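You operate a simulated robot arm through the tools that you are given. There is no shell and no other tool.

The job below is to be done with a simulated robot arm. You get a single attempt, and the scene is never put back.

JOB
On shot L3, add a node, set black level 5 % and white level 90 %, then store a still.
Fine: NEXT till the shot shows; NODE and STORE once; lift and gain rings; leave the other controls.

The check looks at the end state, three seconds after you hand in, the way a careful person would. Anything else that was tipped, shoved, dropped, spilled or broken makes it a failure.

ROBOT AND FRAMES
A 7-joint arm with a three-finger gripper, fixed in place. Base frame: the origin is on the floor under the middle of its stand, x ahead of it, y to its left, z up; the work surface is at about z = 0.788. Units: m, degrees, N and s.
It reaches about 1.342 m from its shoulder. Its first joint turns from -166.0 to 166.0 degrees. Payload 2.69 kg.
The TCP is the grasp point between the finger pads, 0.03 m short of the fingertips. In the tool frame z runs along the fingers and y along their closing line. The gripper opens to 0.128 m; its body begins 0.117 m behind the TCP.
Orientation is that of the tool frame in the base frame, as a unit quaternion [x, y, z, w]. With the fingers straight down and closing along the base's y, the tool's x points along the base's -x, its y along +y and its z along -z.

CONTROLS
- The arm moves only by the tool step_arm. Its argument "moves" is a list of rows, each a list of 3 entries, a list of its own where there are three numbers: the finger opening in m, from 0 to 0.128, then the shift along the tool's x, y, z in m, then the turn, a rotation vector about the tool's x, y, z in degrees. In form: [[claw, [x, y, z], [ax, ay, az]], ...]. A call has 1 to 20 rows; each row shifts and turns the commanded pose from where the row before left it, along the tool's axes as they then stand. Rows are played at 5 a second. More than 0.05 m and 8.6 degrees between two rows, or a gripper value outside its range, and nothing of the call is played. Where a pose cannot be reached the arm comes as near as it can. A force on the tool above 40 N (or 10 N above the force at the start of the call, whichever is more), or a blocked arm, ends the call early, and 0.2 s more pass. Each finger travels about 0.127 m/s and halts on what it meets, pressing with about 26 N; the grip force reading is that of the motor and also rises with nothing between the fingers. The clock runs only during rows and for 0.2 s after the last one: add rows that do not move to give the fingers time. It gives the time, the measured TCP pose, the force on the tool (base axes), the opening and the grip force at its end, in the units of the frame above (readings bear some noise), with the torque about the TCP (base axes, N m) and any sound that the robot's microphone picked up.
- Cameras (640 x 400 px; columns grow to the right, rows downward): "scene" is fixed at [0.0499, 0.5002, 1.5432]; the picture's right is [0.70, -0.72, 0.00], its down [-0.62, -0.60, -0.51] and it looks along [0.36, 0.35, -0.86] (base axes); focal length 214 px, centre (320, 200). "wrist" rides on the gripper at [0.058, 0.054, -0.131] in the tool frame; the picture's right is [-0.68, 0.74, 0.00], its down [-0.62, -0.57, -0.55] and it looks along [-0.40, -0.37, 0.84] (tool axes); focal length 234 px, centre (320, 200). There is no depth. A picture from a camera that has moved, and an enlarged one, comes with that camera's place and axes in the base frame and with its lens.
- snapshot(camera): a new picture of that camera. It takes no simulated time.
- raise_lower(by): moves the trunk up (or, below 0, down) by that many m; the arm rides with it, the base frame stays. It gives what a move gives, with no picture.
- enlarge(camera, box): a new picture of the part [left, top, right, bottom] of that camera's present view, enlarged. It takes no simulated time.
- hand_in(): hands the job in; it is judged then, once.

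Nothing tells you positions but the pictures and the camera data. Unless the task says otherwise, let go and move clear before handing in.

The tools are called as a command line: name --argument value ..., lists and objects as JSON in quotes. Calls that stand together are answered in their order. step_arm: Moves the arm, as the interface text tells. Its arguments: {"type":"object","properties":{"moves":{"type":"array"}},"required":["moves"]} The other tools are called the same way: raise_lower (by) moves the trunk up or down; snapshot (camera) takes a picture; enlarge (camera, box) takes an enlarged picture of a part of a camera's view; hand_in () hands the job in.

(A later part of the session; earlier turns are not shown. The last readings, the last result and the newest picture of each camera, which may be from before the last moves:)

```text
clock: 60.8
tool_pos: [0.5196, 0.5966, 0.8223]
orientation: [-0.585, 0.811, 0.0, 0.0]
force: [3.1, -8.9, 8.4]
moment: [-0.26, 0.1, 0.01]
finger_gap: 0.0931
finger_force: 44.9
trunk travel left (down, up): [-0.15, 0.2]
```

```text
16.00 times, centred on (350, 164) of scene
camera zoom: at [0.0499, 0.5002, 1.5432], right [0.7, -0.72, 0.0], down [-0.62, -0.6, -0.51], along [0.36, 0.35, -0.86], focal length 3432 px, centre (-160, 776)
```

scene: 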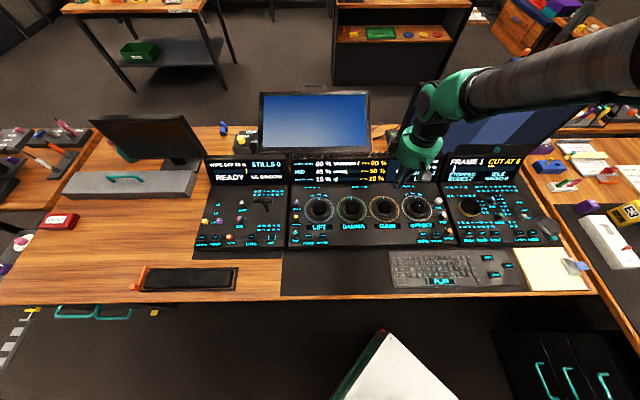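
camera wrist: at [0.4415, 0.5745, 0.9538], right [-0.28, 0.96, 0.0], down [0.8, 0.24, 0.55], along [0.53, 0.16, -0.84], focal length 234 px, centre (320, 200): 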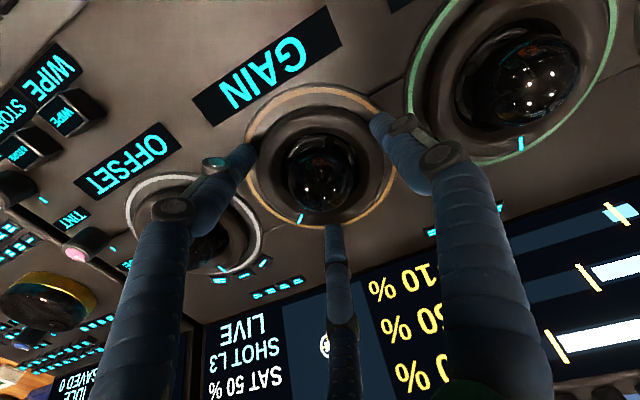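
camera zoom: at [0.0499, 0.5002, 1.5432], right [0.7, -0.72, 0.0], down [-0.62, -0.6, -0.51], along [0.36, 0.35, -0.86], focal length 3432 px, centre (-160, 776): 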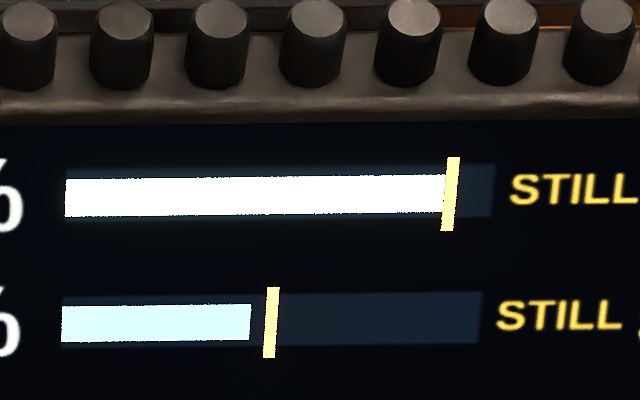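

The high zoom shows the bar at about 88.6 %, mark at 90 %. About 10.5° remain.

step_arm --moves '[[0.078, [0.0003, -0.0002, 0], [0, 0, 0]], [0.078, [0, 0, 0], [0, 0, 2.5]], [0.078, [0, 0, 0], [0, 0, 2.5]], [0.078, [0, 0, 0], [0, 0, 2.5]], [0.078, [0, 0, 0], [0, 0, 3]], [0.078, [0, 0, 0], [0, 0, 0]]]'

enlarge --camera "scene" --box '[330, 154, 370, 174]'

enlarge --camera "scene" --box '[292, 152, 392, 186]'

```text
clock: 62.2
tool_pos: [0.5208, 0.5975, 0.8226]
orientation: [-0.507, 0.862, -0.001, -0.001]
force: [0.7, 1.6, 3.5]
moment: [0.88, -0.62, 0.01]
finger_gap: 0.0929
finger_force: 45.7
trunk travel left (down, up): [-0.15, 0.2]
```

```text
16.00 times, centred on (350, 164) of scene
camera zoom: at [0.0499, 0.5002, 1.5432], right [0.7, -0.72, 0.0], down [-0.62, -0.6, -0.51], along [0.36, 0.35, -0.86], focal length 3432 px, centre (-160, 776)
```

zoom: 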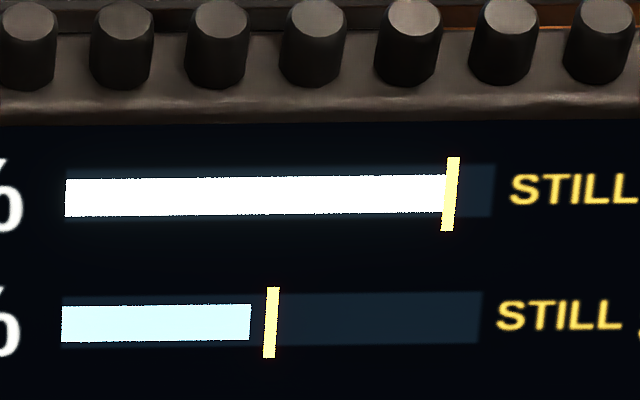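

```text
6.40 times, centred on (342, 169) of scene
camera zoom: at [0.0499, 0.5002, 1.5432], right [0.7, -0.72, 0.0], down [-0.62, -0.6, -0.51], along [0.36, 0.35, -0.86], focal length 1373 px, centre (179, 398)
```

zoom: 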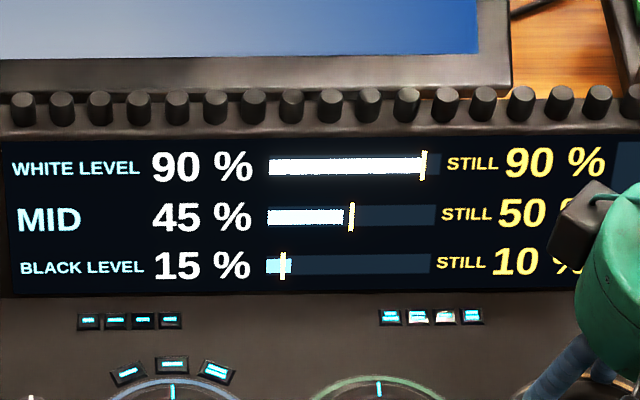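

The bar end is now under the 90 % mark and I've turned 80° in total. I'll release, lift well clear, and check the tick and the display.

step_arm --moves '[[0.09, [0, 0, 0], [0, 0, 0]], [0.098, [0, 0, 0], [0, 0, 0]], [0.104, [0, 0, 0], [0, 0, 0]], [0.104, [0, 0, 0], [0, 0, 0]], [0.104, [0, 0, -0.01], [0, 0, 0]], [0.104, [0, 0, -0.03], [0, 0, 0]], [0.104, [0, 0, -0.04], [0, 0, 0]], [0.104, [0, 0, -0.04], [0, 0, 0]], [0.104, [0, 0, -0.03], [0, 0, 0]], [0.104, [0, 0, 0], [0, 0, 0]]]'

enlarge --camera "scene" --box '[280, 140, 460, 260]'

snapshot --camera "wrist"

enlarge --camera "scene" --box '[330, 154, 370, 174]'

```text
clock: 64.4
tool_pos: [0.5195, 0.5931, 0.973]
orientation: [-0.508, 0.862, 0.0, -0.001]
force: [-0.6, 0.6, -0.1]
moment: [0.03, -0.03, -0.01]
finger_gap: 0.1037
finger_force: 0.1
trunk travel left (down, up): [-0.15, 0.2]
```

```text
3.33 times, centred on (370, 200) of scene
camera zoom: at [0.0499, 0.5002, 1.5432], right [0.7, -0.72, 0.0], down [-0.62, -0.6, -0.51], along [0.36, 0.35, -0.86], focal length 715 px, centre (153, 200)
```

zoom: 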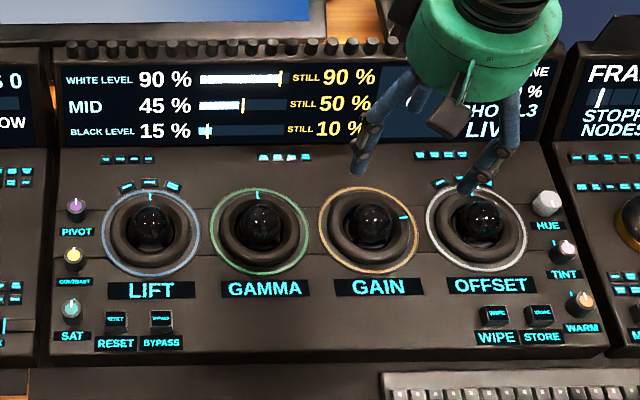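

```text
taken
camera wrist: at [0.4429, 0.5693, 1.1041], right [-0.32, 0.95, 0.0], down [0.79, 0.26, 0.55], along [0.52, 0.17, -0.84], focal length 234 px, centre (320, 200)
```

wrist: 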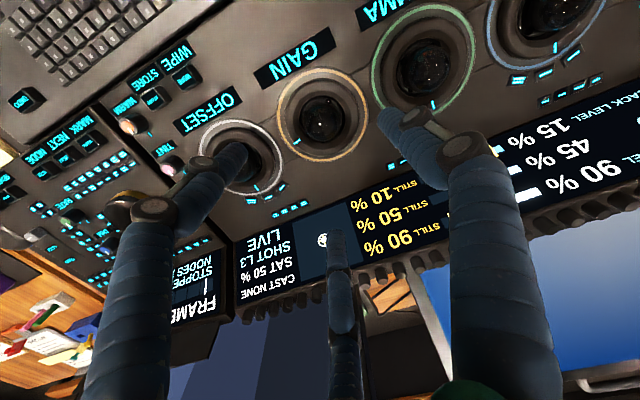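

```text
16.00 times, centred on (350, 164) of scene
camera zoom: at [0.0499, 0.5002, 1.5432], right [0.7, -0.72, 0.0], down [-0.62, -0.6, -0.51], along [0.36, 0.35, -0.86], focal length 3432 px, centre (-160, 776)
```

zoom: 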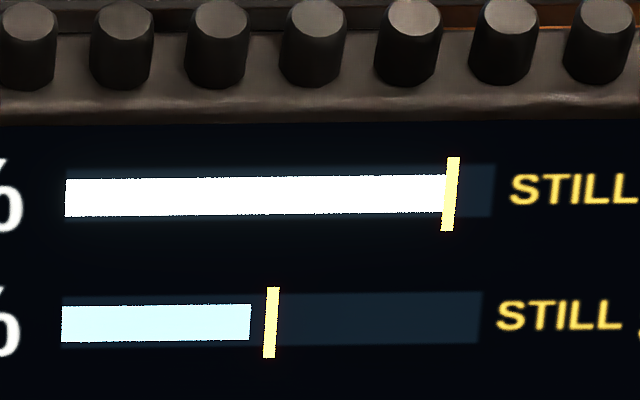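

GAIN reads 90 % with the tick now pointing right, about 80° round. I'll zoom on the tick for a precise angle and check nothing else changed.

enlarge --camera "scene" --box '[365, 190, 405, 225]'

enlarge --camera "scene" --box '[300, 190, 340, 225]'

enlarge --camera "scene" --box '[280, 180, 350, 240]'

```text
11.43 times, centred on (385, 208) of scene
camera zoom: at [0.0499, 0.5002, 1.5432], right [0.7, -0.72, 0.0], down [-0.62, -0.6, -0.51], along [0.36, 0.35, -0.86], focal length 2451 px, centre (-423, 114)
```

zoom: 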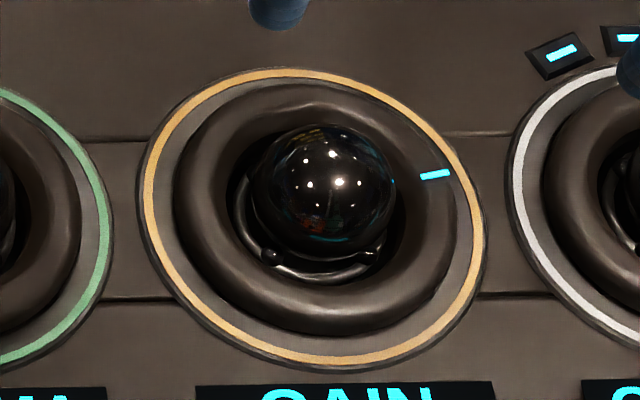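

```text
11.43 times, centred on (320, 208) of scene
camera zoom: at [0.0499, 0.5002, 1.5432], right [0.7, -0.72, 0.0], down [-0.62, -0.6, -0.51], along [0.36, 0.35, -0.86], focal length 2451 px, centre (320, 114)
```

zoom: 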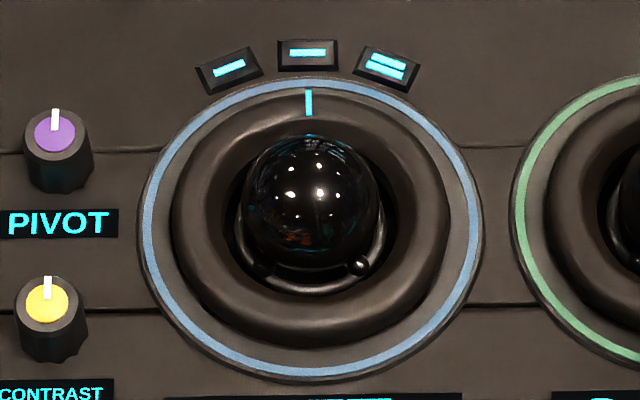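

```text
6.67 times, centred on (315, 210) of scene
camera zoom: at [0.0499, 0.5002, 1.5432], right [0.7, -0.72, 0.0], down [-0.62, -0.6, -0.51], along [0.36, 0.35, -0.86], focal length 1430 px, centre (353, 133)
```

zoom: 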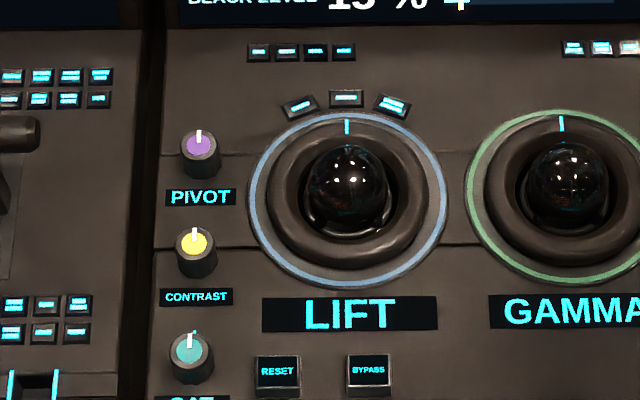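

GAIN's tick works out to about 80°, consistent with 90 %. Next is LIFT, 0.255 m to the desk's left; there I must keep fingers away from the PIVOT knob and the three small keys behind it, which needs hand heading near the original yaw. Moving there high and rotating.

step_arm --moves '[[0.104, [-0.0124, 0.04095, 0], [0, 0, 0]], [0.104, [-0.0124, 0.04095, 0], [0, 0, 0]], [0.104, [-0.0124, 0.04095, 0], [0, 0, 0]], [0.104, [-0.0124, 0.04095, 0], [0, 0, 0]], [0.104, [-0.0124, 0.04095, 0], [0, 0, 0]], [0.104, [-0.0124, 0.04095, 0], [0, 0, 0]], [0.104, [0, 0, 0], [0, 0, 7.875]], [0.104, [0, 0, 0], [0, 0, 7.875]], [0.104, [0, 0, 0], [0, 0, 7.875]], [0.104, [0, 0, 0], [0, 0, 7.875]], [0.104, [0, 0, 0], [0, 0, 7.875]], [0.104, [0, 0, 0], [0, 0, 7.875]], [0.104, [0, 0, 0], [0, 0, 7.875]], [0.104, [0, 0, 0], [0, 0, 7.875]], [0.104, [0, 0, 0], [0, 0, 0]], [0.104, [0, 0, 0], [0, 0, 0]]]'

snapshot --camera "wrist"

snapshot --camera "scene"

```text
clock: 67.8
tool_pos: [0.3408, 0.781, 0.974]
orientation: [0.019, 1.0, 0.0, 0.001]
force: [-0.1, -0.5, -0.2]
moment: [0.02, 0.01, -0.01]
finger_gap: 0.1039
finger_force: 0.0
trunk travel left (down, up): [-0.15, 0.2]
```

```text
taken
camera wrist: at [0.283, 0.8368, 1.1037], right [0.7, 0.71, 0.0], down [0.59, -0.59, 0.55], along [0.39, -0.39, -0.84], focal length 234 px, centre (320, 200)
```

wrist: 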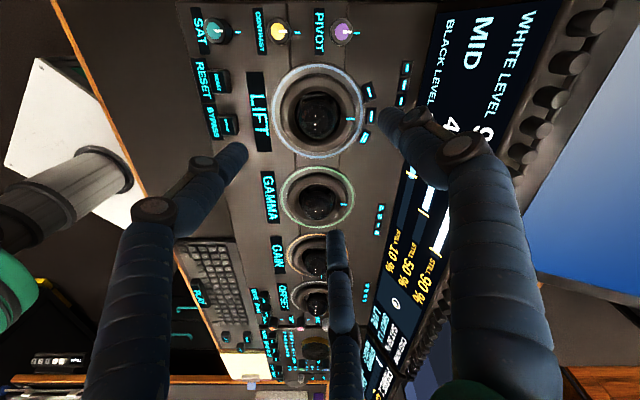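

```text
taken
```

scene: 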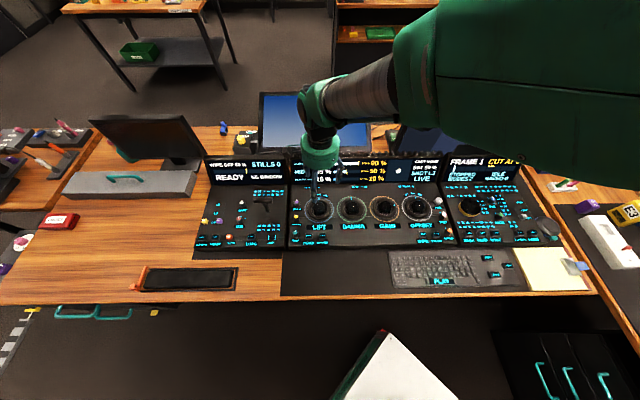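

The hand is above LIFT. I'll zoom to compute the centring offset.

enlarge --camera "wrist" --box '[240, 50, 400, 170]'

enlarge --camera "scene" --box '[280, 140, 400, 240]'

```text
3.33 times, centred on (320, 110) of wrist
camera zoom: at [0.283, 0.8368, 1.1037], right [0.7, 0.71, 0.0], down [0.59, -0.59, 0.55], along [0.39, -0.39, -0.84], focal length 781 px, centre (320, 500)
```

zoom: 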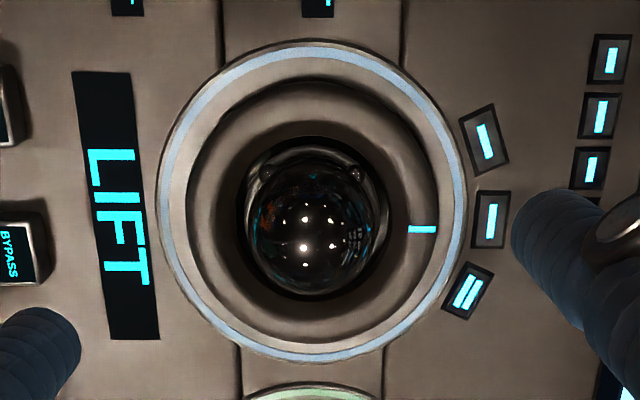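

```text
4.00 times, centred on (340, 190) of scene
camera zoom: at [0.0499, 0.5002, 1.5432], right [0.7, -0.72, 0.0], down [-0.62, -0.6, -0.51], along [0.36, 0.35, -0.86], focal length 858 px, centre (240, 240)
```

zoom: 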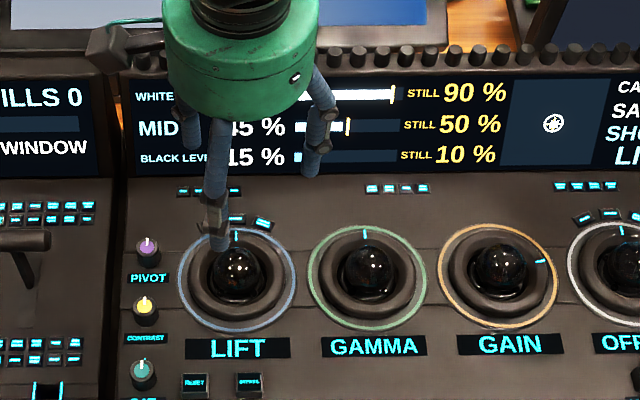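

LIFT's centre is about 6 mm back toward the camera side. I'll correct most of that and descend to re-measure.

step_arm --moves '[[0.108, [0.0053, 0.002, 0], [0, 0, 0]], [0.108, [0, 0, 0.025], [0, 0, 0]], [0.108, [0, 0, 0.025], [0, 0, 0]], [0.108, [0, 0, 0.025], [0, 0, 0]], [0.108, [0, 0, 0.015], [0, 0, 0]], [0.108, [0, 0, 0], [0, 0, 0]]]'

enlarge --camera "wrist" --box '[220, 50, 420, 200]'

snapshot --camera "wrist"

enlarge --camera "scene" --box '[280, 140, 400, 240]'

```text
clock: 69.2
tool_pos: [0.335, 0.7834, 0.8811]
orientation: [0.017, 1.0, 0.0, 0.0]
force: [-1.3, -0.5, -0.9]
moment: [-0.01, 0.01, 0.01]
finger_gap: 0.1081
finger_force: 0.1
trunk travel left (down, up): [-0.15, 0.2]
```

```text
2.67 times, centred on (320, 125) of wrist
camera zoom: at [0.2777, 0.8382, 1.0126], right [0.7, 0.71, 0.0], down [0.6, -0.59, 0.55], along [0.39, -0.39, -0.84], focal length 624 px, centre (320, 400)
```

zoom: 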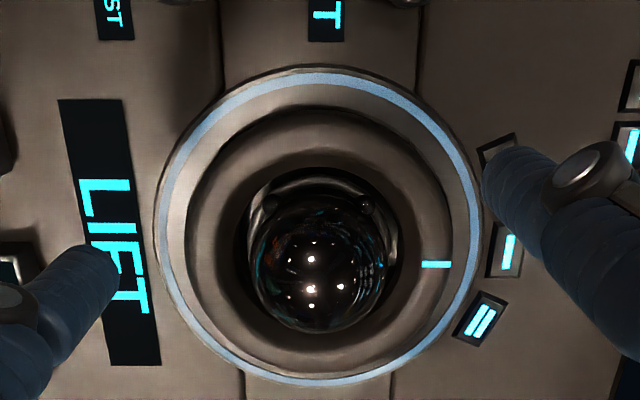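

```text
taken
camera wrist: at [0.2777, 0.8382, 1.0126], right [0.7, 0.71, 0.0], down [0.6, -0.59, 0.55], along [0.39, -0.39, -0.84], focal length 234 px, centre (320, 200)
```

wrist: 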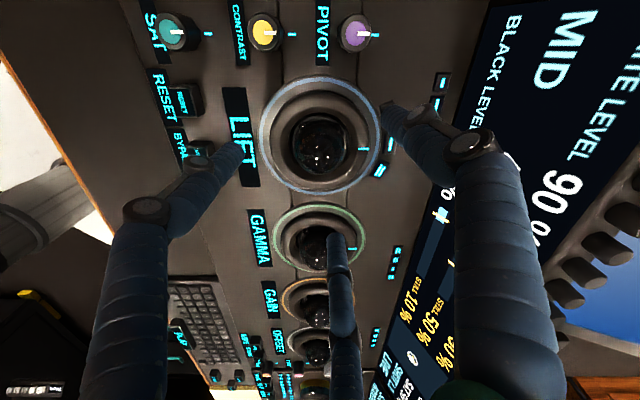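

```text
4.00 times, centred on (340, 190) of scene
camera zoom: at [0.0499, 0.5002, 1.5432], right [0.7, -0.72, 0.0], down [-0.62, -0.6, -0.51], along [0.36, 0.35, -0.86], focal length 858 px, centre (240, 240)
```

zoom: 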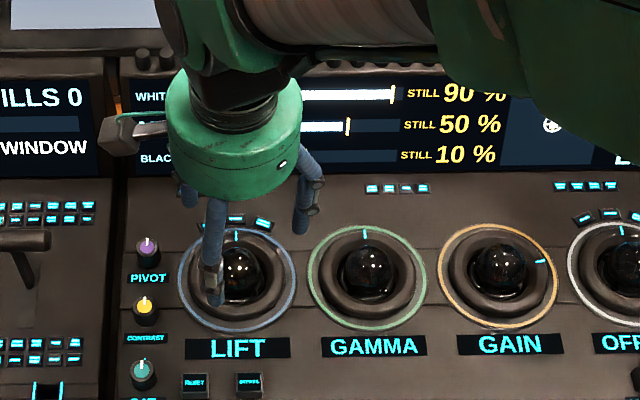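

Within 2 mm now. I'll apply the last centring trim and a 2° yaw for clearance, and descend to just above ring level.

step_arm --moves '[[0.108, [0.0016, 0.0004, 0], [0, 0, -2]], [0.108, [0, 0, 0.02], [0, 0, 0]], [0.108, [0, 0, 0.015], [0, 0, 0]], [0.108, [0, 0, 0.008], [0, 0, 0]], [0.108, [0, 0, 0], [0, 0, 0]]]'

enlarge --camera "wrist" --box '[190, 20, 450, 260]'

enlarge --camera "scene" --box '[285, 150, 385, 230]'

```text
clock: 70.4
tool_pos: [0.3327, 0.7826, 0.8393]
orientation: [0.0, 1.0, 0.0, 0.0]
force: [0.0, -0.2, -0.2]
moment: [0.0, 0.0, 0.0]
finger_gap: 0.1084
finger_force: 0.1
trunk travel left (down, up): [-0.15, 0.2]
```

```text
1.67 times, centred on (320, 140) of wrist
camera zoom: at [0.2745, 0.8369, 0.9703], right [0.68, 0.74, 0.0], down [0.62, -0.57, 0.55], along [0.4, -0.37, -0.84], focal length 390 px, centre (320, 300)
```

zoom: 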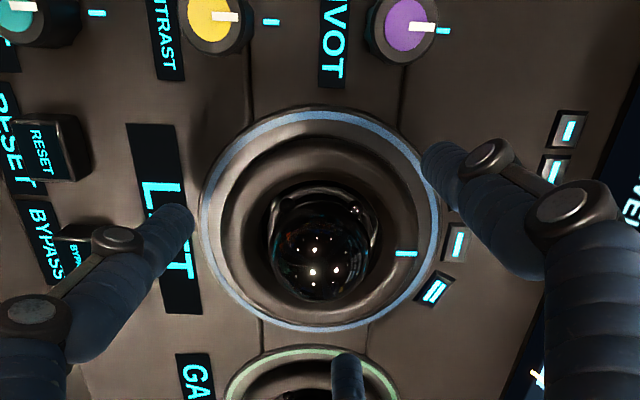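

```text
5.00 times, centred on (335, 190) of scene
camera zoom: at [0.0499, 0.5002, 1.5432], right [0.7, -0.72, 0.0], down [-0.62, -0.6, -0.51], along [0.36, 0.35, -0.86], focal length 1072 px, centre (245, 250)
```

zoom: 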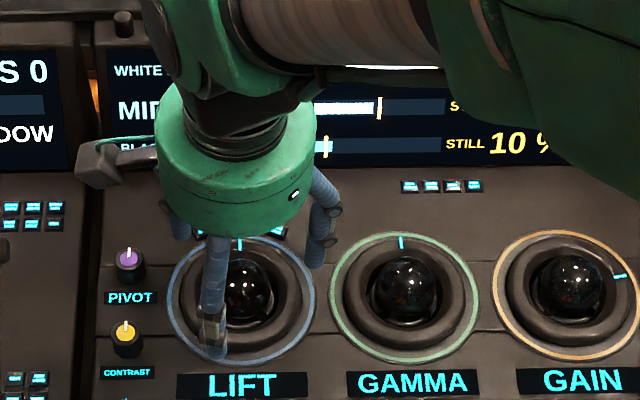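

Alignment looks good, with the fingers clear of PIVOT and the small keys. Lowering to grip height.

step_arm --moves '[[0.108, [0, 0, 0.005], [0, 0, 0]], [0.108, [0, 0, 0.004], [0, 0, 0]], [0.108, [0, 0, 0.004], [0, 0, 0]], [0.108, [0, 0, 0.002], [0, 0, 0]], [0.108, [0, 0, 0], [0, 0, 0]]]'

enlarge --camera "wrist" --box '[190, 20, 450, 260]'

enlarge --camera "scene" --box '[285, 150, 385, 230]'

```text
clock: 71.6
tool_pos: [0.3323, 0.7823, 0.8256]
orientation: [0.0, 1.0, 0.0, 0.0]
force: [0.1, -0.7, -0.4]
moment: [0.0, -0.01, 0.02]
finger_gap: 0.1078
finger_force: 0.2
trunk travel left (down, up): [-0.15, 0.2]
```

```text
1.67 times, centred on (320, 140) of wrist
camera zoom: at [0.2738, 0.8367, 0.9559], right [0.68, 0.74, 0.0], down [0.62, -0.57, 0.55], along [0.4, -0.37, -0.84], focal length 390 px, centre (320, 300)
```

zoom: 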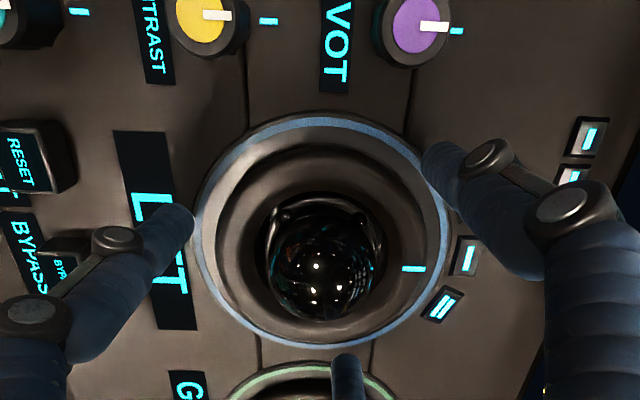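

```text
5.00 times, centred on (335, 190) of scene
camera zoom: at [0.0499, 0.5002, 1.5432], right [0.7, -0.72, 0.0], down [-0.62, -0.6, -0.51], along [0.36, 0.35, -0.86], focal length 1072 px, centre (245, 250)
```

zoom: 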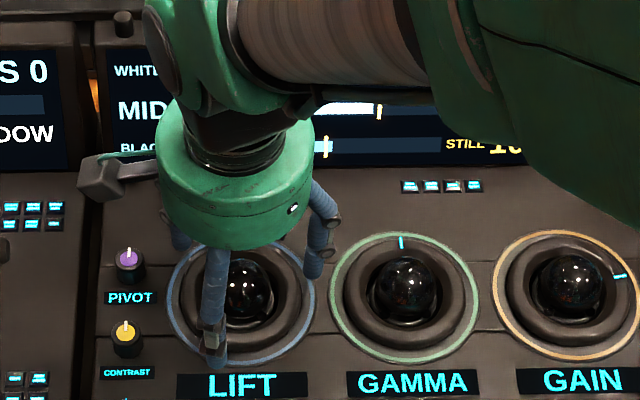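

Down 2 mm more and closing gently to feel for contact.

step_arm --moves '[[0.108, [0, 0, 0.002], [0, 0, 0]], [0.102, [0, 0, 0], [0, 0, 0]], [0.098, [0, 0, 0], [0, 0, 0]], [0.098, [0, 0, 0], [0, 0, 0]]]'

```text
clock: 72.6
tool_pos: [0.3341, 0.7824, 0.8234]
orientation: [0.0, 1.0, 0.0, 0.0]
force: [0.0, 0.1, 0.3]
moment: [0.04, -0.01, 0.01]
finger_gap: 0.0981
finger_force: 0.0
trunk travel left (down, up): [-0.15, 0.2]
```

step_arm --moves '[[0.095, [0, 0, 0], [0, 0, 0]], [0.092, [0, 0, 0], [0, 0, 0]], [0.09, [0, 0, 0], [0, 0, 0]], [0.09, [0, 0, 0], [0, 0, 0]]]'

```text
clock: 73.6
tool_pos: [0.3341, 0.782, 0.8222]
orientation: [0.001, 1.0, 0.0, 0.0]
force: [7.1, -4.4, 1.8]
moment: [-0.13, -0.29, 0.0]
finger_gap: 0.0965
finger_force: 4.6
trunk travel left (down, up): [-0.15, 0.2]
```

The right-side finger touched first; shifting 2 mm that way and re-closing.

step_arm --moves '[[0.1, [0, 0, 0], [0, 0, 0]], [0.1, [-0.00173, -0.001, 0], [0, 0, 0]], [0.094, [0, 0, 0], [0, 0, 0]], [0.09, [0, 0, 0], [0, 0, 0]], [0.09, [0, 0, 0], [0, 0, 0]]]'

```text
clock: 74.8
tool_pos: [0.3363, 0.7806, 0.8223]
orientation: [0.0, 1.0, 0.0, 0.0]
force: [-2.3, -2.6, 0.1]
moment: [-0.12, 0.07, 0.03]
finger_gap: 0.0938
finger_force: 2.8
trunk travel left (down, up): [-0.15, 0.2]
```

Nearly balanced. Closing firmly.

step_arm --moves '[[0.088, [-0.0001, 0.0002, 0], [0, 0, 0]], [0.085, [0, 0, 0], [0, 0, 0]], [0.082, [0, 0, 0], [0, 0, 0]], [0.082, [0, 0, 0], [0, 0, 0]]]'

enlarge --camera "wrist" --box '[190, 20, 450, 260]'

enlarge --camera "scene" --box '[325, 165, 365, 190]'

```text
clock: 75.8
tool_pos: [0.3356, 0.7814, 0.8226]
orientation: [-0.001, 1.0, 0.0, 0.0]
force: [-4.4, -5.8, 2.3]
moment: [-0.23, 0.17, 0.0]
finger_gap: 0.0935
finger_force: 8.9
trunk travel left (down, up): [-0.15, 0.2]
```

```text
1.67 times, centred on (320, 140) of wrist
camera zoom: at [0.2751, 0.8355, 0.9535], right [0.68, 0.74, 0.0], down [0.62, -0.57, 0.55], along [0.4, -0.37, -0.84], focal length 390 px, centre (320, 300)
```

zoom: 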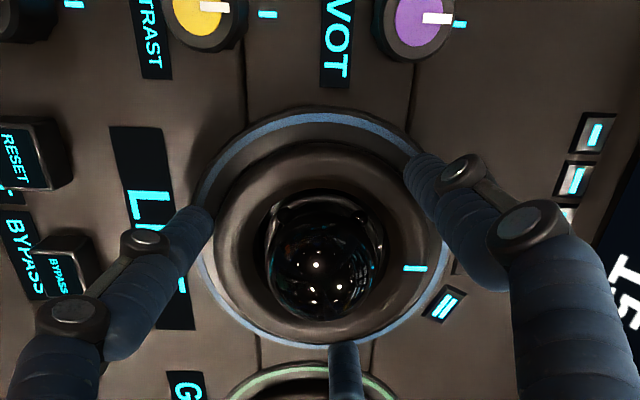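

```text
16.00 times, centred on (345, 178) of scene
camera zoom: at [0.0499, 0.5002, 1.5432], right [0.7, -0.72, 0.0], down [-0.62, -0.6, -0.51], along [0.36, 0.35, -0.86], focal length 3432 px, centre (-80, 560)
```

zoom: 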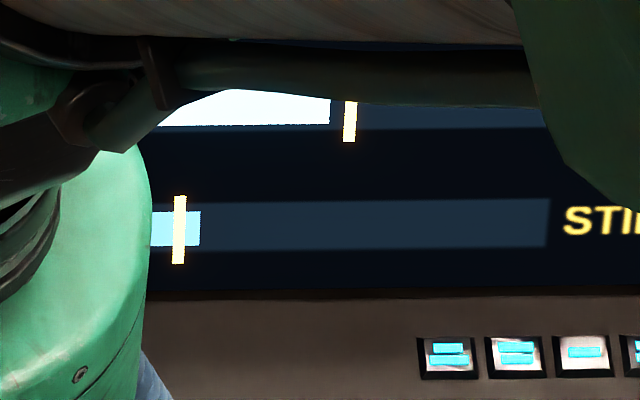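

Excellent: the black-level bar end is visible past the hand (15 % at 200 px, 10 % mark at 179, so 5 % should be near 158). I'll turn 8° counter-clockwise and check.

step_arm --moves '[[0.08, [0.00024, -0.00032, 0], [0, 0, 0]], [0.08, [0, 0, 0], [0, 0, -2]], [0.08, [0, 0, 0], [0, 0, -2]], [0.08, [0, 0, 0], [0, 0, -2]], [0.08, [0, 0, 0], [0, 0, -2]], [0.08, [0, 0, 0], [0, 0, 0]]]'

enlarge --camera "scene" --box '[325, 165, 365, 190]'

enlarge --camera "wrist" --box '[190, 20, 450, 260]'

```text
clock: 77.2
tool_pos: [0.335, 0.7813, 0.8227]
orientation: [-0.069, 0.998, 0.0, 0.0]
force: [-14.7, -11.1, 0.6]
moment: [-0.31, 0.39, 0.01]
finger_gap: 0.0934
finger_force: 10.4
trunk travel left (down, up): [-0.15, 0.2]
```

```text
16.00 times, centred on (345, 178) of scene
camera zoom: at [0.0499, 0.5002, 1.5432], right [0.7, -0.72, 0.0], down [-0.62, -0.6, -0.51], along [0.36, 0.35, -0.86], focal length 3432 px, centre (-80, 560)
```

zoom: 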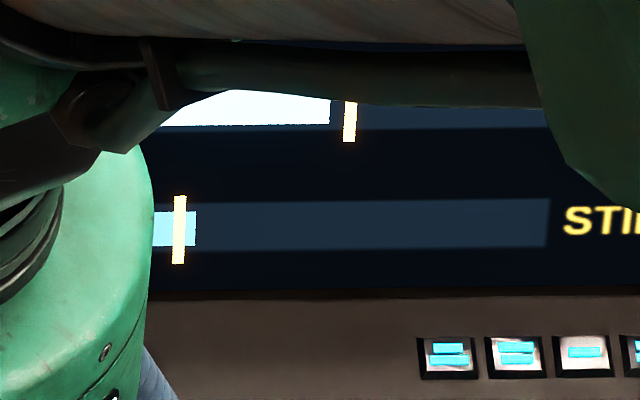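

```text
1.67 times, centred on (320, 140) of wrist
camera zoom: at [0.2683, 0.8264, 0.9535], right [0.57, 0.82, 0.0], down [0.69, -0.47, 0.55], along [0.45, -0.31, -0.84], focal length 390 px, centre (320, 300)
```

zoom: 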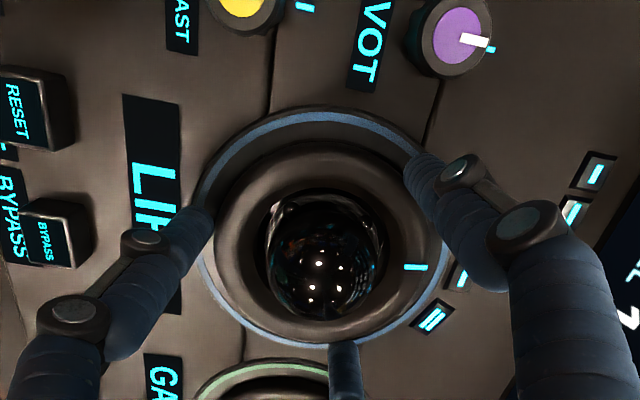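

CCW lowers it as expected (14.1 % after 8°). Easing the side load and turning 8° more.

step_arm --moves '[[0.08, [0.0008, -0.00045, 0], [0, 0, 0]], [0.08, [0, 0, 0], [0, 0, -2]], [0.08, [0, 0, 0], [0, 0, -2]], [0.08, [0, 0, 0], [0, 0, -2]], [0.08, [0, 0, 0], [0, 0, -2]], [0.08, [0, 0, 0], [0, 0, 0]]]'

enlarge --camera "scene" --box '[325, 165, 365, 190]'

enlarge --camera "wrist" --box '[190, 20, 450, 260]'

enlarge --camera "scene" --box '[285, 170, 365, 230]'

```text
clock: 78.6
tool_pos: [0.3349, 0.7807, 0.8226]
orientation: [-0.139, 0.99, -0.001, 0.0]
force: [-1.1, -18.0, -1.3]
moment: [-0.55, -0.46, 0.02]
finger_gap: 0.0931
finger_force: 45.2
trunk travel left (down, up): [-0.15, 0.2]
```

```text
16.00 times, centred on (345, 178) of scene
camera zoom: at [0.0499, 0.5002, 1.5432], right [0.7, -0.72, 0.0], down [-0.62, -0.6, -0.51], along [0.36, 0.35, -0.86], focal length 3432 px, centre (-80, 560)
```

zoom: 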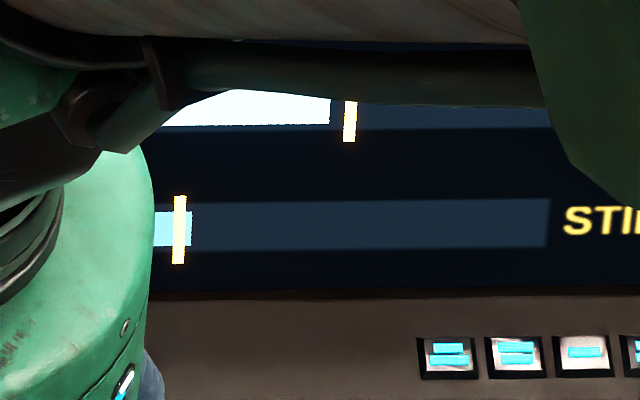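

```text
1.67 times, centred on (320, 140) of wrist
camera zoom: at [0.2626, 0.8167, 0.9537], right [0.45, 0.89, 0.0], down [0.75, -0.37, 0.55], along [0.49, -0.25, -0.84], focal length 390 px, centre (320, 300)
```

zoom: 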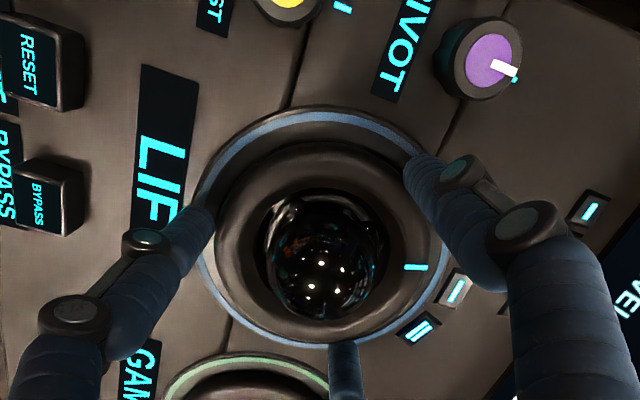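

```text
6.67 times, centred on (325, 200) of scene
camera zoom: at [0.0499, 0.5002, 1.5432], right [0.7, -0.72, 0.0], down [-0.62, -0.6, -0.51], along [0.36, 0.35, -0.86], focal length 1430 px, centre (287, 200)
```

zoom: 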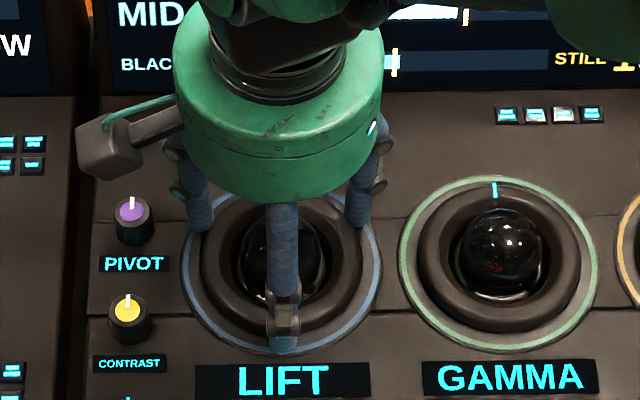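

13.2 % after 16°. The nearest finger is approaching PIVOT, so I'll release, lift a little, wind back 16°, re-centre and regrip.

step_arm --moves '[[0.09, [0, 0, 0], [0, 0, 0]], [0.098, [0, 0, 0], [0, 0, 0]], [0.104, [0, 0, 0], [0, 0, 0]], [0.104, [0, 0, -0.007], [0, 0, 0]], [0.104, [0, 0, 0], [0, 0, 8]], [0.104, [0, 0, 0], [0, 0, 8]], [0.104, [-0.0007, 0.0006, 0], [0, 0, 0]], [0.104, [0, 0, 0.007], [0, 0, 0]], [0.098, [0, 0, 0], [0, 0, 0]], [0.092, [0, 0, 0], [0, 0, 0]], [0.09, [0, 0, 0], [0, 0, 0]], [0.09, [0, 0, 0], [0, 0, 0]]]'

enlarge --camera "scene" --box '[325, 165, 365, 190]'

enlarge --camera "wrist" --box '[190, 20, 450, 260]'

```text
clock: 81.2
tool_pos: [0.3354, 0.7817, 0.8244]
orientation: [0.0, 1.0, 0.001, 0.0]
force: [7.4, -3.8, 1.1]
moment: [-0.06, -0.21, -0.01]
finger_gap: 0.0959
finger_force: 4.3
trunk travel left (down, up): [-0.15, 0.2]
```

```text
16.00 times, centred on (345, 178) of scene
camera zoom: at [0.0499, 0.5002, 1.5432], right [0.7, -0.72, 0.0], down [-0.62, -0.6, -0.51], along [0.36, 0.35, -0.86], focal length 3432 px, centre (-80, 560)
```

zoom: 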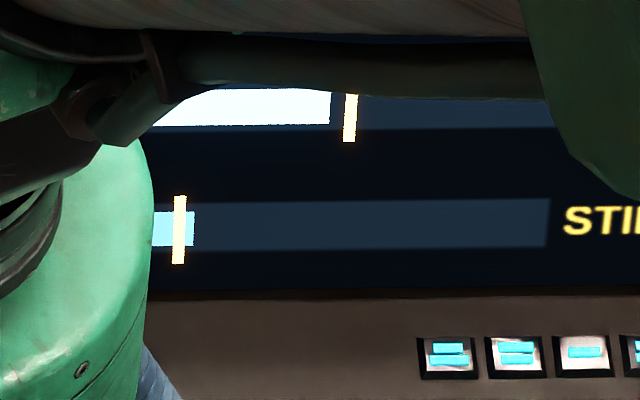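

```text
1.67 times, centred on (320, 140) of wrist
camera zoom: at [0.2758, 0.8357, 0.9543], right [0.68, 0.74, 0.0], down [0.62, -0.57, 0.55], along [0.4, -0.37, -0.84], focal length 390 px, centre (320, 300)
```

zoom: 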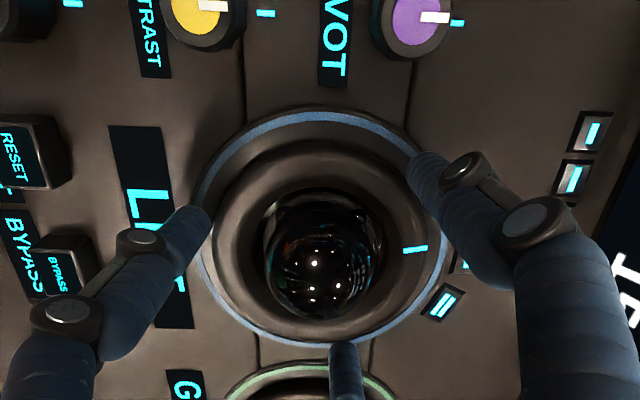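

The ring was dragged back slightly during the wind-back (bar now about 13.9 %), so next time I'll lift fully. Re-centring 1.5 mm toward the contacting finger and gripping.

step_arm --moves '[[0.098, [0, 0, 0], [0, 0, 0]], [0.098, [-0.00134, -0.00068, 0.0005], [0, 0, 0]], [0.092, [0, 0, 0], [0, 0, 0]], [0.086, [0, 0, 0], [0, 0, 0]], [0.082, [0, 0, 0], [0, 0, 0]], [0.082, [0, 0, 0], [0, 0, 0]]]'

enlarge --camera "scene" --box '[325, 165, 365, 190]'

```text
clock: 82.6
tool_pos: [0.3362, 0.7819, 0.8233]
orientation: [0.0, 1.0, 0.0, -0.001]
force: [-3.9, -0.9, -0.1]
moment: [-0.05, 0.09, -0.01]
finger_gap: 0.0937
finger_force: 9.5
trunk travel left (down, up): [-0.15, 0.2]
```

```text
16.00 times, centred on (345, 178) of scene
camera zoom: at [0.0499, 0.5002, 1.5432], right [0.7, -0.72, 0.0], down [-0.62, -0.6, -0.51], along [0.36, 0.35, -0.86], focal length 3432 px, centre (-80, 560)
```

zoom: 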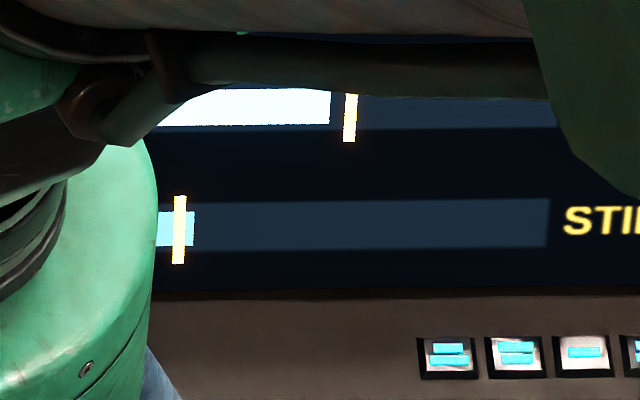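

Well balanced. Turning 16° counter-clockwise with small compensation for the side-load drift I saw last time.

step_arm --moves '[[0.079, [0.00015, -6e-05, 0], [0, 0, -2]], [0.079, [0.00015, -6e-05, 0], [0, 0, -2]], [0.079, [0.00015, -6e-05, 0], [0, 0, -2]], [0.079, [0.00015, -6e-05, 0], [0, 0, -2]], [0.079, [2e-05, -0.0002, 0], [0, 0, -2]], [0.079, [2e-05, -0.0002, 0], [0, 0, -2]], [0.079, [2e-05, -0.0002, 0], [0, 0, -2]], [0.079, [2e-05, -0.0002, 0], [0, 0, -2]], [0.079, [0, 0, 0], [0, 0, 0]]]'

enlarge --camera "scene" --box '[325, 165, 365, 190]'

enlarge --camera "wrist" --box '[190, 20, 450, 260]'

```text
clock: 84.6
tool_pos: [0.3355, 0.7795, 0.8221]
orientation: [-0.14, 0.99, 0.0, 0.001]
force: [-8.0, 6.1, 3.6]
moment: [0.28, 0.47, 0.03]
finger_gap: 0.0925
finger_force: 44.9
trunk travel left (down, up): [-0.15, 0.2]
```

```text
16.00 times, centred on (345, 178) of scene
camera zoom: at [0.0499, 0.5002, 1.5432], right [0.7, -0.72, 0.0], down [-0.62, -0.6, -0.51], along [0.36, 0.35, -0.86], focal length 3432 px, centre (-80, 560)
```

zoom: 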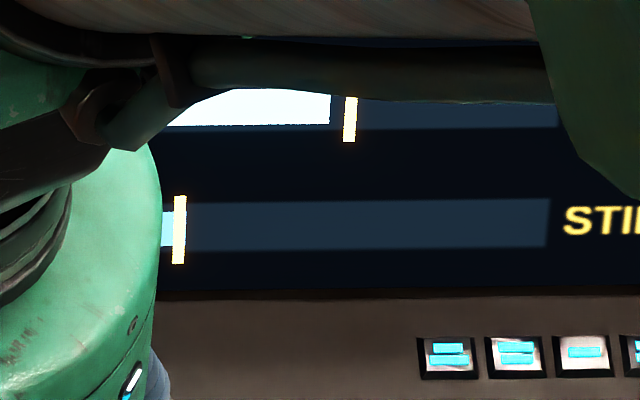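

```text
1.67 times, centred on (320, 140) of wrist
camera zoom: at [0.2643, 0.8162, 0.9534], right [0.45, 0.89, 0.0], down [0.75, -0.37, 0.55], along [0.49, -0.25, -0.84], focal length 390 px, centre (320, 300)
```

zoom: 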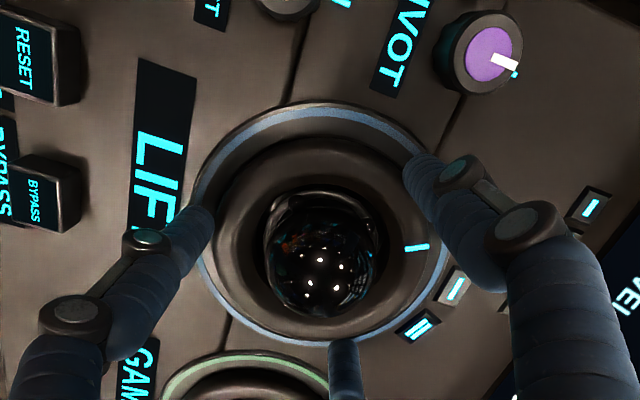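

Bar is now under the 10 % mark (about 11.8 %). Releasing with a full lift this time, winding back and regripping.

step_arm --moves '[[0.088, [0, 0, 0], [0, 0, 0]], [0.096, [0, 0, 0], [0, 0, 0]], [0.104, [0, 0, 0], [0, 0, 0]], [0.106, [0, 0, 0], [0, 0, 0]], [0.106, [0, 0, -0.01], [0, 0, 0]], [0.106, [0, 0, -0.02], [0, 0, 0]], [0.106, [0, 0, 0], [0, 0, 8]], [0.106, [0, 0, 0], [0, 0, 8]], [0.106, [-0.0003, 0.0011, 0], [0, 0, 0]], [0.106, [0, 0, 0], [0, 0, 0]]]'

enlarge --camera "scene" --box '[325, 165, 365, 190]'

enlarge --camera "wrist" --box '[190, 20, 450, 260]'

```text
clock: 86.8
tool_pos: [0.337, 0.7822, 0.852]
orientation: [0.001, 1.0, 0.0, 0.0]
force: [-0.8, -0.4, 1.2]
moment: [0.02, -0.01, 0.0]
finger_gap: 0.1059
finger_force: 0.1
trunk travel left (down, up): [-0.15, 0.2]
```

```text
16.00 times, centred on (345, 178) of scene
camera zoom: at [0.0499, 0.5002, 1.5432], right [0.7, -0.72, 0.0], down [-0.62, -0.6, -0.51], along [0.36, 0.35, -0.86], focal length 3432 px, centre (-80, 560)
```

zoom: 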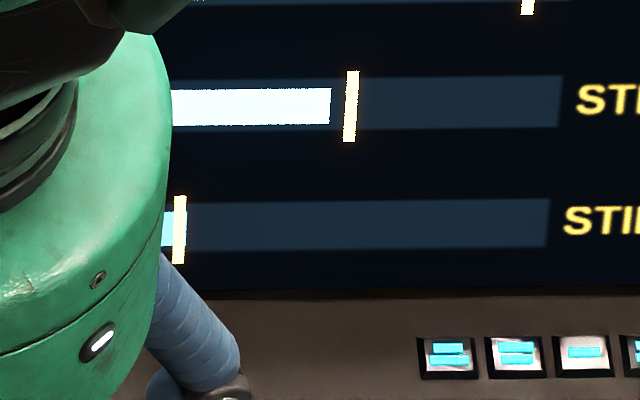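

```text
1.67 times, centred on (320, 140) of wrist
camera zoom: at [0.2777, 0.835, 0.983], right [0.68, 0.74, 0.0], down [0.62, -0.57, 0.55], along [0.4, -0.37, -0.84], focal length 390 px, centre (320, 300)
```

zoom: 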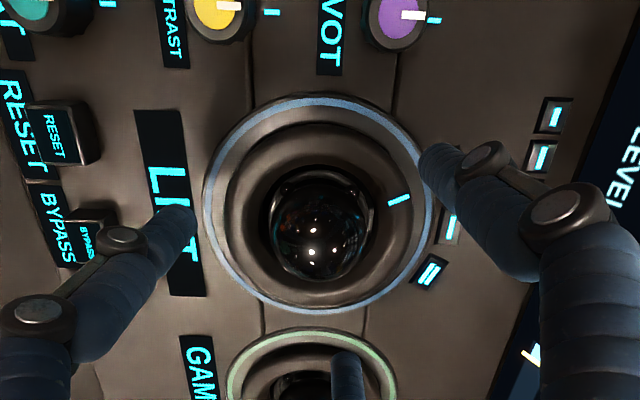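

Ring stayed at about 11.9 %. Lowering and regripping.

step_arm --moves '[[0.106, [0, 0, 0.015], [0, 0, 0]], [0.106, [0, 0, 0.0145], [0, 0, 0]], [0.1, [0, 0, 0], [0, 0, 0]], [0.094, [0, 0, 0], [0, 0, 0]], [0.088, [0, 0, 0], [0, 0, 0]], [0.082, [0, 0, 0], [0, 0, 0]], [0.082, [0, 0, 0], [0, 0, 0]]]'

```text
clock: 88.4
tool_pos: [0.3363, 0.7845, 0.8229]
orientation: [-0.001, 1.0, 0.001, 0.001]
force: [-6.4, 16.1, 2.8]
moment: [0.79, 0.37, 0.0]
finger_gap: 0.0928
finger_force: 45.0
trunk travel left (down, up): [-0.15, 0.2]
```

Gripped, with about 17 N of side load; shifting 1 mm with it, then turning 16° counter-clockwise.

step_arm --moves '[[0.082, [0.00037, 0.00093, 0], [0, 0, 0]], [0.082, [0, 0, 0], [0, 0, 0]]]'

enlarge --camera "scene" --box '[325, 165, 365, 190]'

```text
clock: 89.0
tool_pos: [0.3357, 0.7822, 0.8232]
orientation: [0.0, 1.0, 0.0, 0.002]
force: [-5.9, 10.1, 11.4]
moment: [0.63, 0.2, -0.02]
finger_gap: 0.0932
finger_force: 45.1
trunk travel left (down, up): [-0.15, 0.2]
```

```text
16.00 times, centred on (345, 178) of scene
camera zoom: at [0.0499, 0.5002, 1.5432], right [0.7, -0.72, 0.0], down [-0.62, -0.6, -0.51], along [0.36, 0.35, -0.86], focal length 3432 px, centre (-80, 560)
```

zoom: 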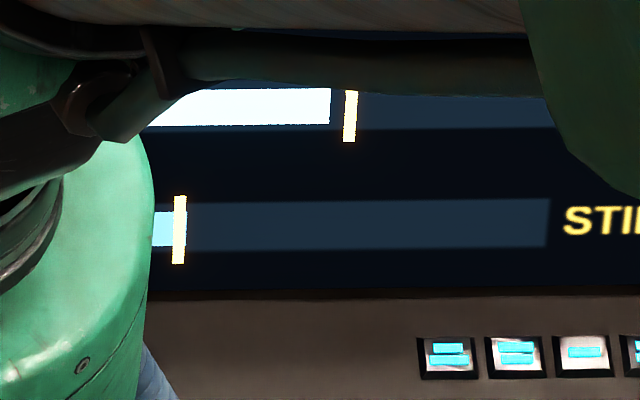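

Now turning 16° counter-clockwise.

step_arm --moves '[[0.08, [0.00015, 0, 0], [0, 0, -2]], [0.08, [0.00015, 0, 0], [0, 0, -2]], [0.08, [0.00015, 0, 0], [0, 0, -2]], [0.08, [0.00015, 0, 0], [0, 0, -2]], [0.08, [2e-05, -0.0001, 0], [0, 0, -2]], [0.08, [2e-05, -0.0001, 0], [0, 0, -2]], [0.08, [2e-05, -0.0001, 0], [0, 0, -2]], [0.08, [2e-05, -0.0001, 0], [0, 0, -2]], [0.08, [0, 0, 0], [0, 0, 0]]]'

enlarge --camera "scene" --box '[325, 165, 365, 190]'

enlarge --camera "scene" --box '[285, 165, 365, 225]'

```text
clock: 91.0
tool_pos: [0.3358, 0.7831, 0.8235]
orientation: [-0.14, 0.99, 0.0, 0.001]
force: [-9.1, 19.9, 20.2]
moment: [1.36, 0.29, -0.02]
finger_gap: 0.0928
finger_force: 45.3
trunk travel left (down, up): [-0.15, 0.2]
```

```text
16.00 times, centred on (345, 178) of scene
camera zoom: at [0.0499, 0.5002, 1.5432], right [0.7, -0.72, 0.0], down [-0.62, -0.6, -0.51], along [0.36, 0.35, -0.86], focal length 3432 px, centre (-80, 560)
```

zoom: 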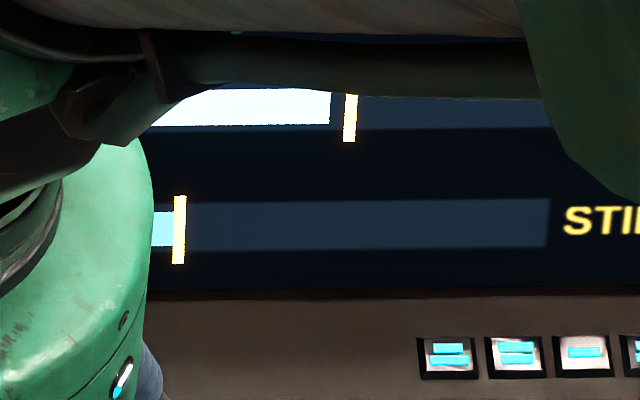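

```text
6.67 times, centred on (325, 195) of scene
camera zoom: at [0.0499, 0.5002, 1.5432], right [0.7, -0.72, 0.0], down [-0.62, -0.6, -0.51], along [0.36, 0.35, -0.86], focal length 1430 px, centre (287, 233)
```

zoom: 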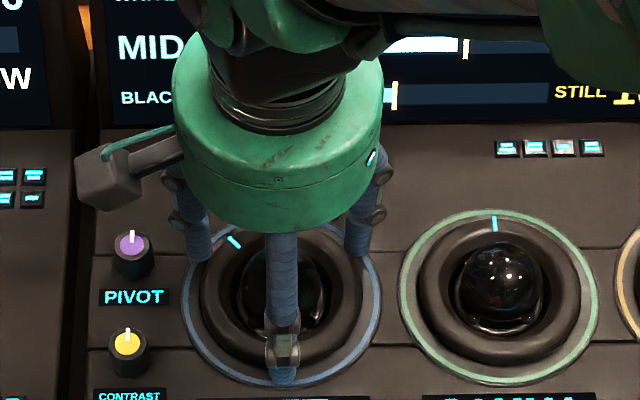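

Expected about 9.9 % now; side and upward loads are growing so it's time to release, lift, wind back 16° and regrip 1 mm higher.

step_arm --moves '[[0.088, [0, 0, 0], [0, 0, 0]], [0.096, [0, 0, 0], [0, 0, 0]], [0.104, [0, 0, 0], [0, 0, 0]], [0.106, [0, 0, 0], [0, 0, 0]], [0.106, [0, 0, -0.01], [0, 0, 0]], [0.106, [0, 0, -0.02], [0, 0, 0]], [0.106, [0, 0, 0], [0, 0, 8]], [0.106, [0, 0, 0], [0, 0, 8]], [0.106, [-0.0003, 0.0008, 0], [0, 0, 0]], [0.106, [0, 0, 0], [0, 0, 0]]]'

enlarge --camera "scene" --box '[325, 165, 365, 190]'

enlarge --camera "wrist" --box '[190, 20, 450, 260]'

```text
clock: 93.2
tool_pos: [0.3352, 0.7829, 0.8527]
orientation: [0.0, 1.0, 0.0, 0.0]
force: [0.2, -0.1, 0.3]
moment: [-0.04, 0.03, -0.01]
finger_gap: 0.1061
finger_force: 0.0
trunk travel left (down, up): [-0.15, 0.2]
```

```text
16.00 times, centred on (345, 178) of scene
camera zoom: at [0.0499, 0.5002, 1.5432], right [0.7, -0.72, 0.0], down [-0.62, -0.6, -0.51], along [0.36, 0.35, -0.86], focal length 3432 px, centre (-80, 560)
```

zoom: 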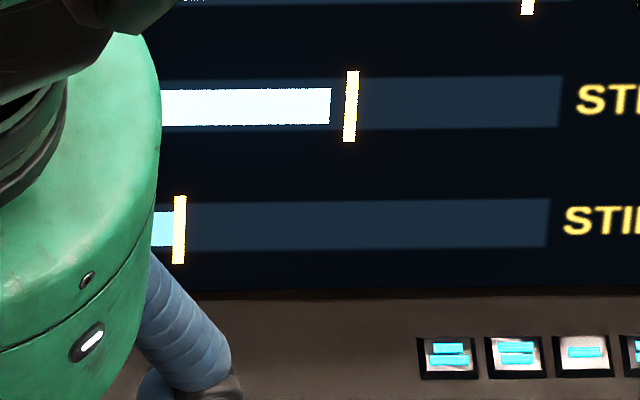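

```text
1.67 times, centred on (320, 140) of wrist
camera zoom: at [0.276, 0.8361, 0.9835], right [0.68, 0.74, 0.0], down [0.62, -0.57, 0.55], along [0.4, -0.37, -0.84], focal length 390 px, centre (320, 300)
```

zoom: 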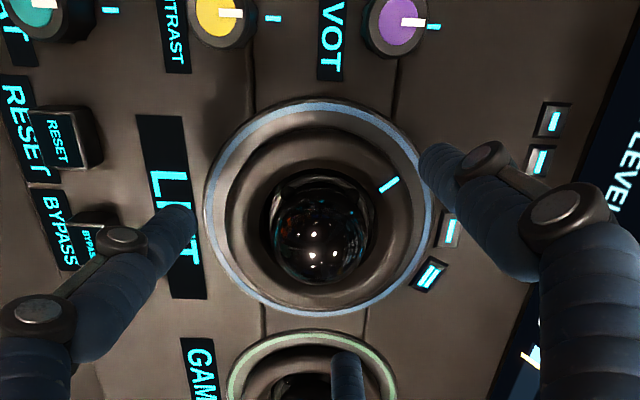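

Lowering again and closing gently first to check balance.

step_arm --moves '[[0.106, [0, 0, 0.015], [0, 0, 0]], [0.106, [0, 0, 0.0135], [0, 0, 0]], [0.1, [0, 0, 0], [0, 0, 0]], [0.095, [0, 0, 0], [0, 0, 0]], [0.091, [0, 0, 0], [0, 0, 0]], [0.091, [0, 0, 0], [0, 0, 0]]]'

```text
clock: 94.6
tool_pos: [0.3365, 0.7832, 0.8252]
orientation: [0.0, 1.0, 0.0, 0.0]
force: [-4.9, -3.7, -0.8]
moment: [-0.06, 0.13, -0.02]
finger_gap: 0.095
finger_force: 2.7
trunk travel left (down, up): [-0.15, 0.2]
```

step_arm --moves '[[0.095, [0.00065, -0.00045, 0], [0, 0, 0]], [0.09, [0, 0, 0], [0, 0, 0]], [0.086, [0, 0, 0], [0, 0, 0]], [0.083, [0, 0, 0], [0, 0, 0]], [0.083, [0, 0, 0], [0, 0, 0]]]'

```text
clock: 95.8
tool_pos: [0.3348, 0.7826, 0.8248]
orientation: [0.0, 1.0, 0.0, 0.0]
force: [-3.5, -2.8, 3.7]
moment: [-0.17, 0.11, -0.05]
finger_gap: 0.0945
finger_force: 8.4
trunk travel left (down, up): [-0.15, 0.2]
```

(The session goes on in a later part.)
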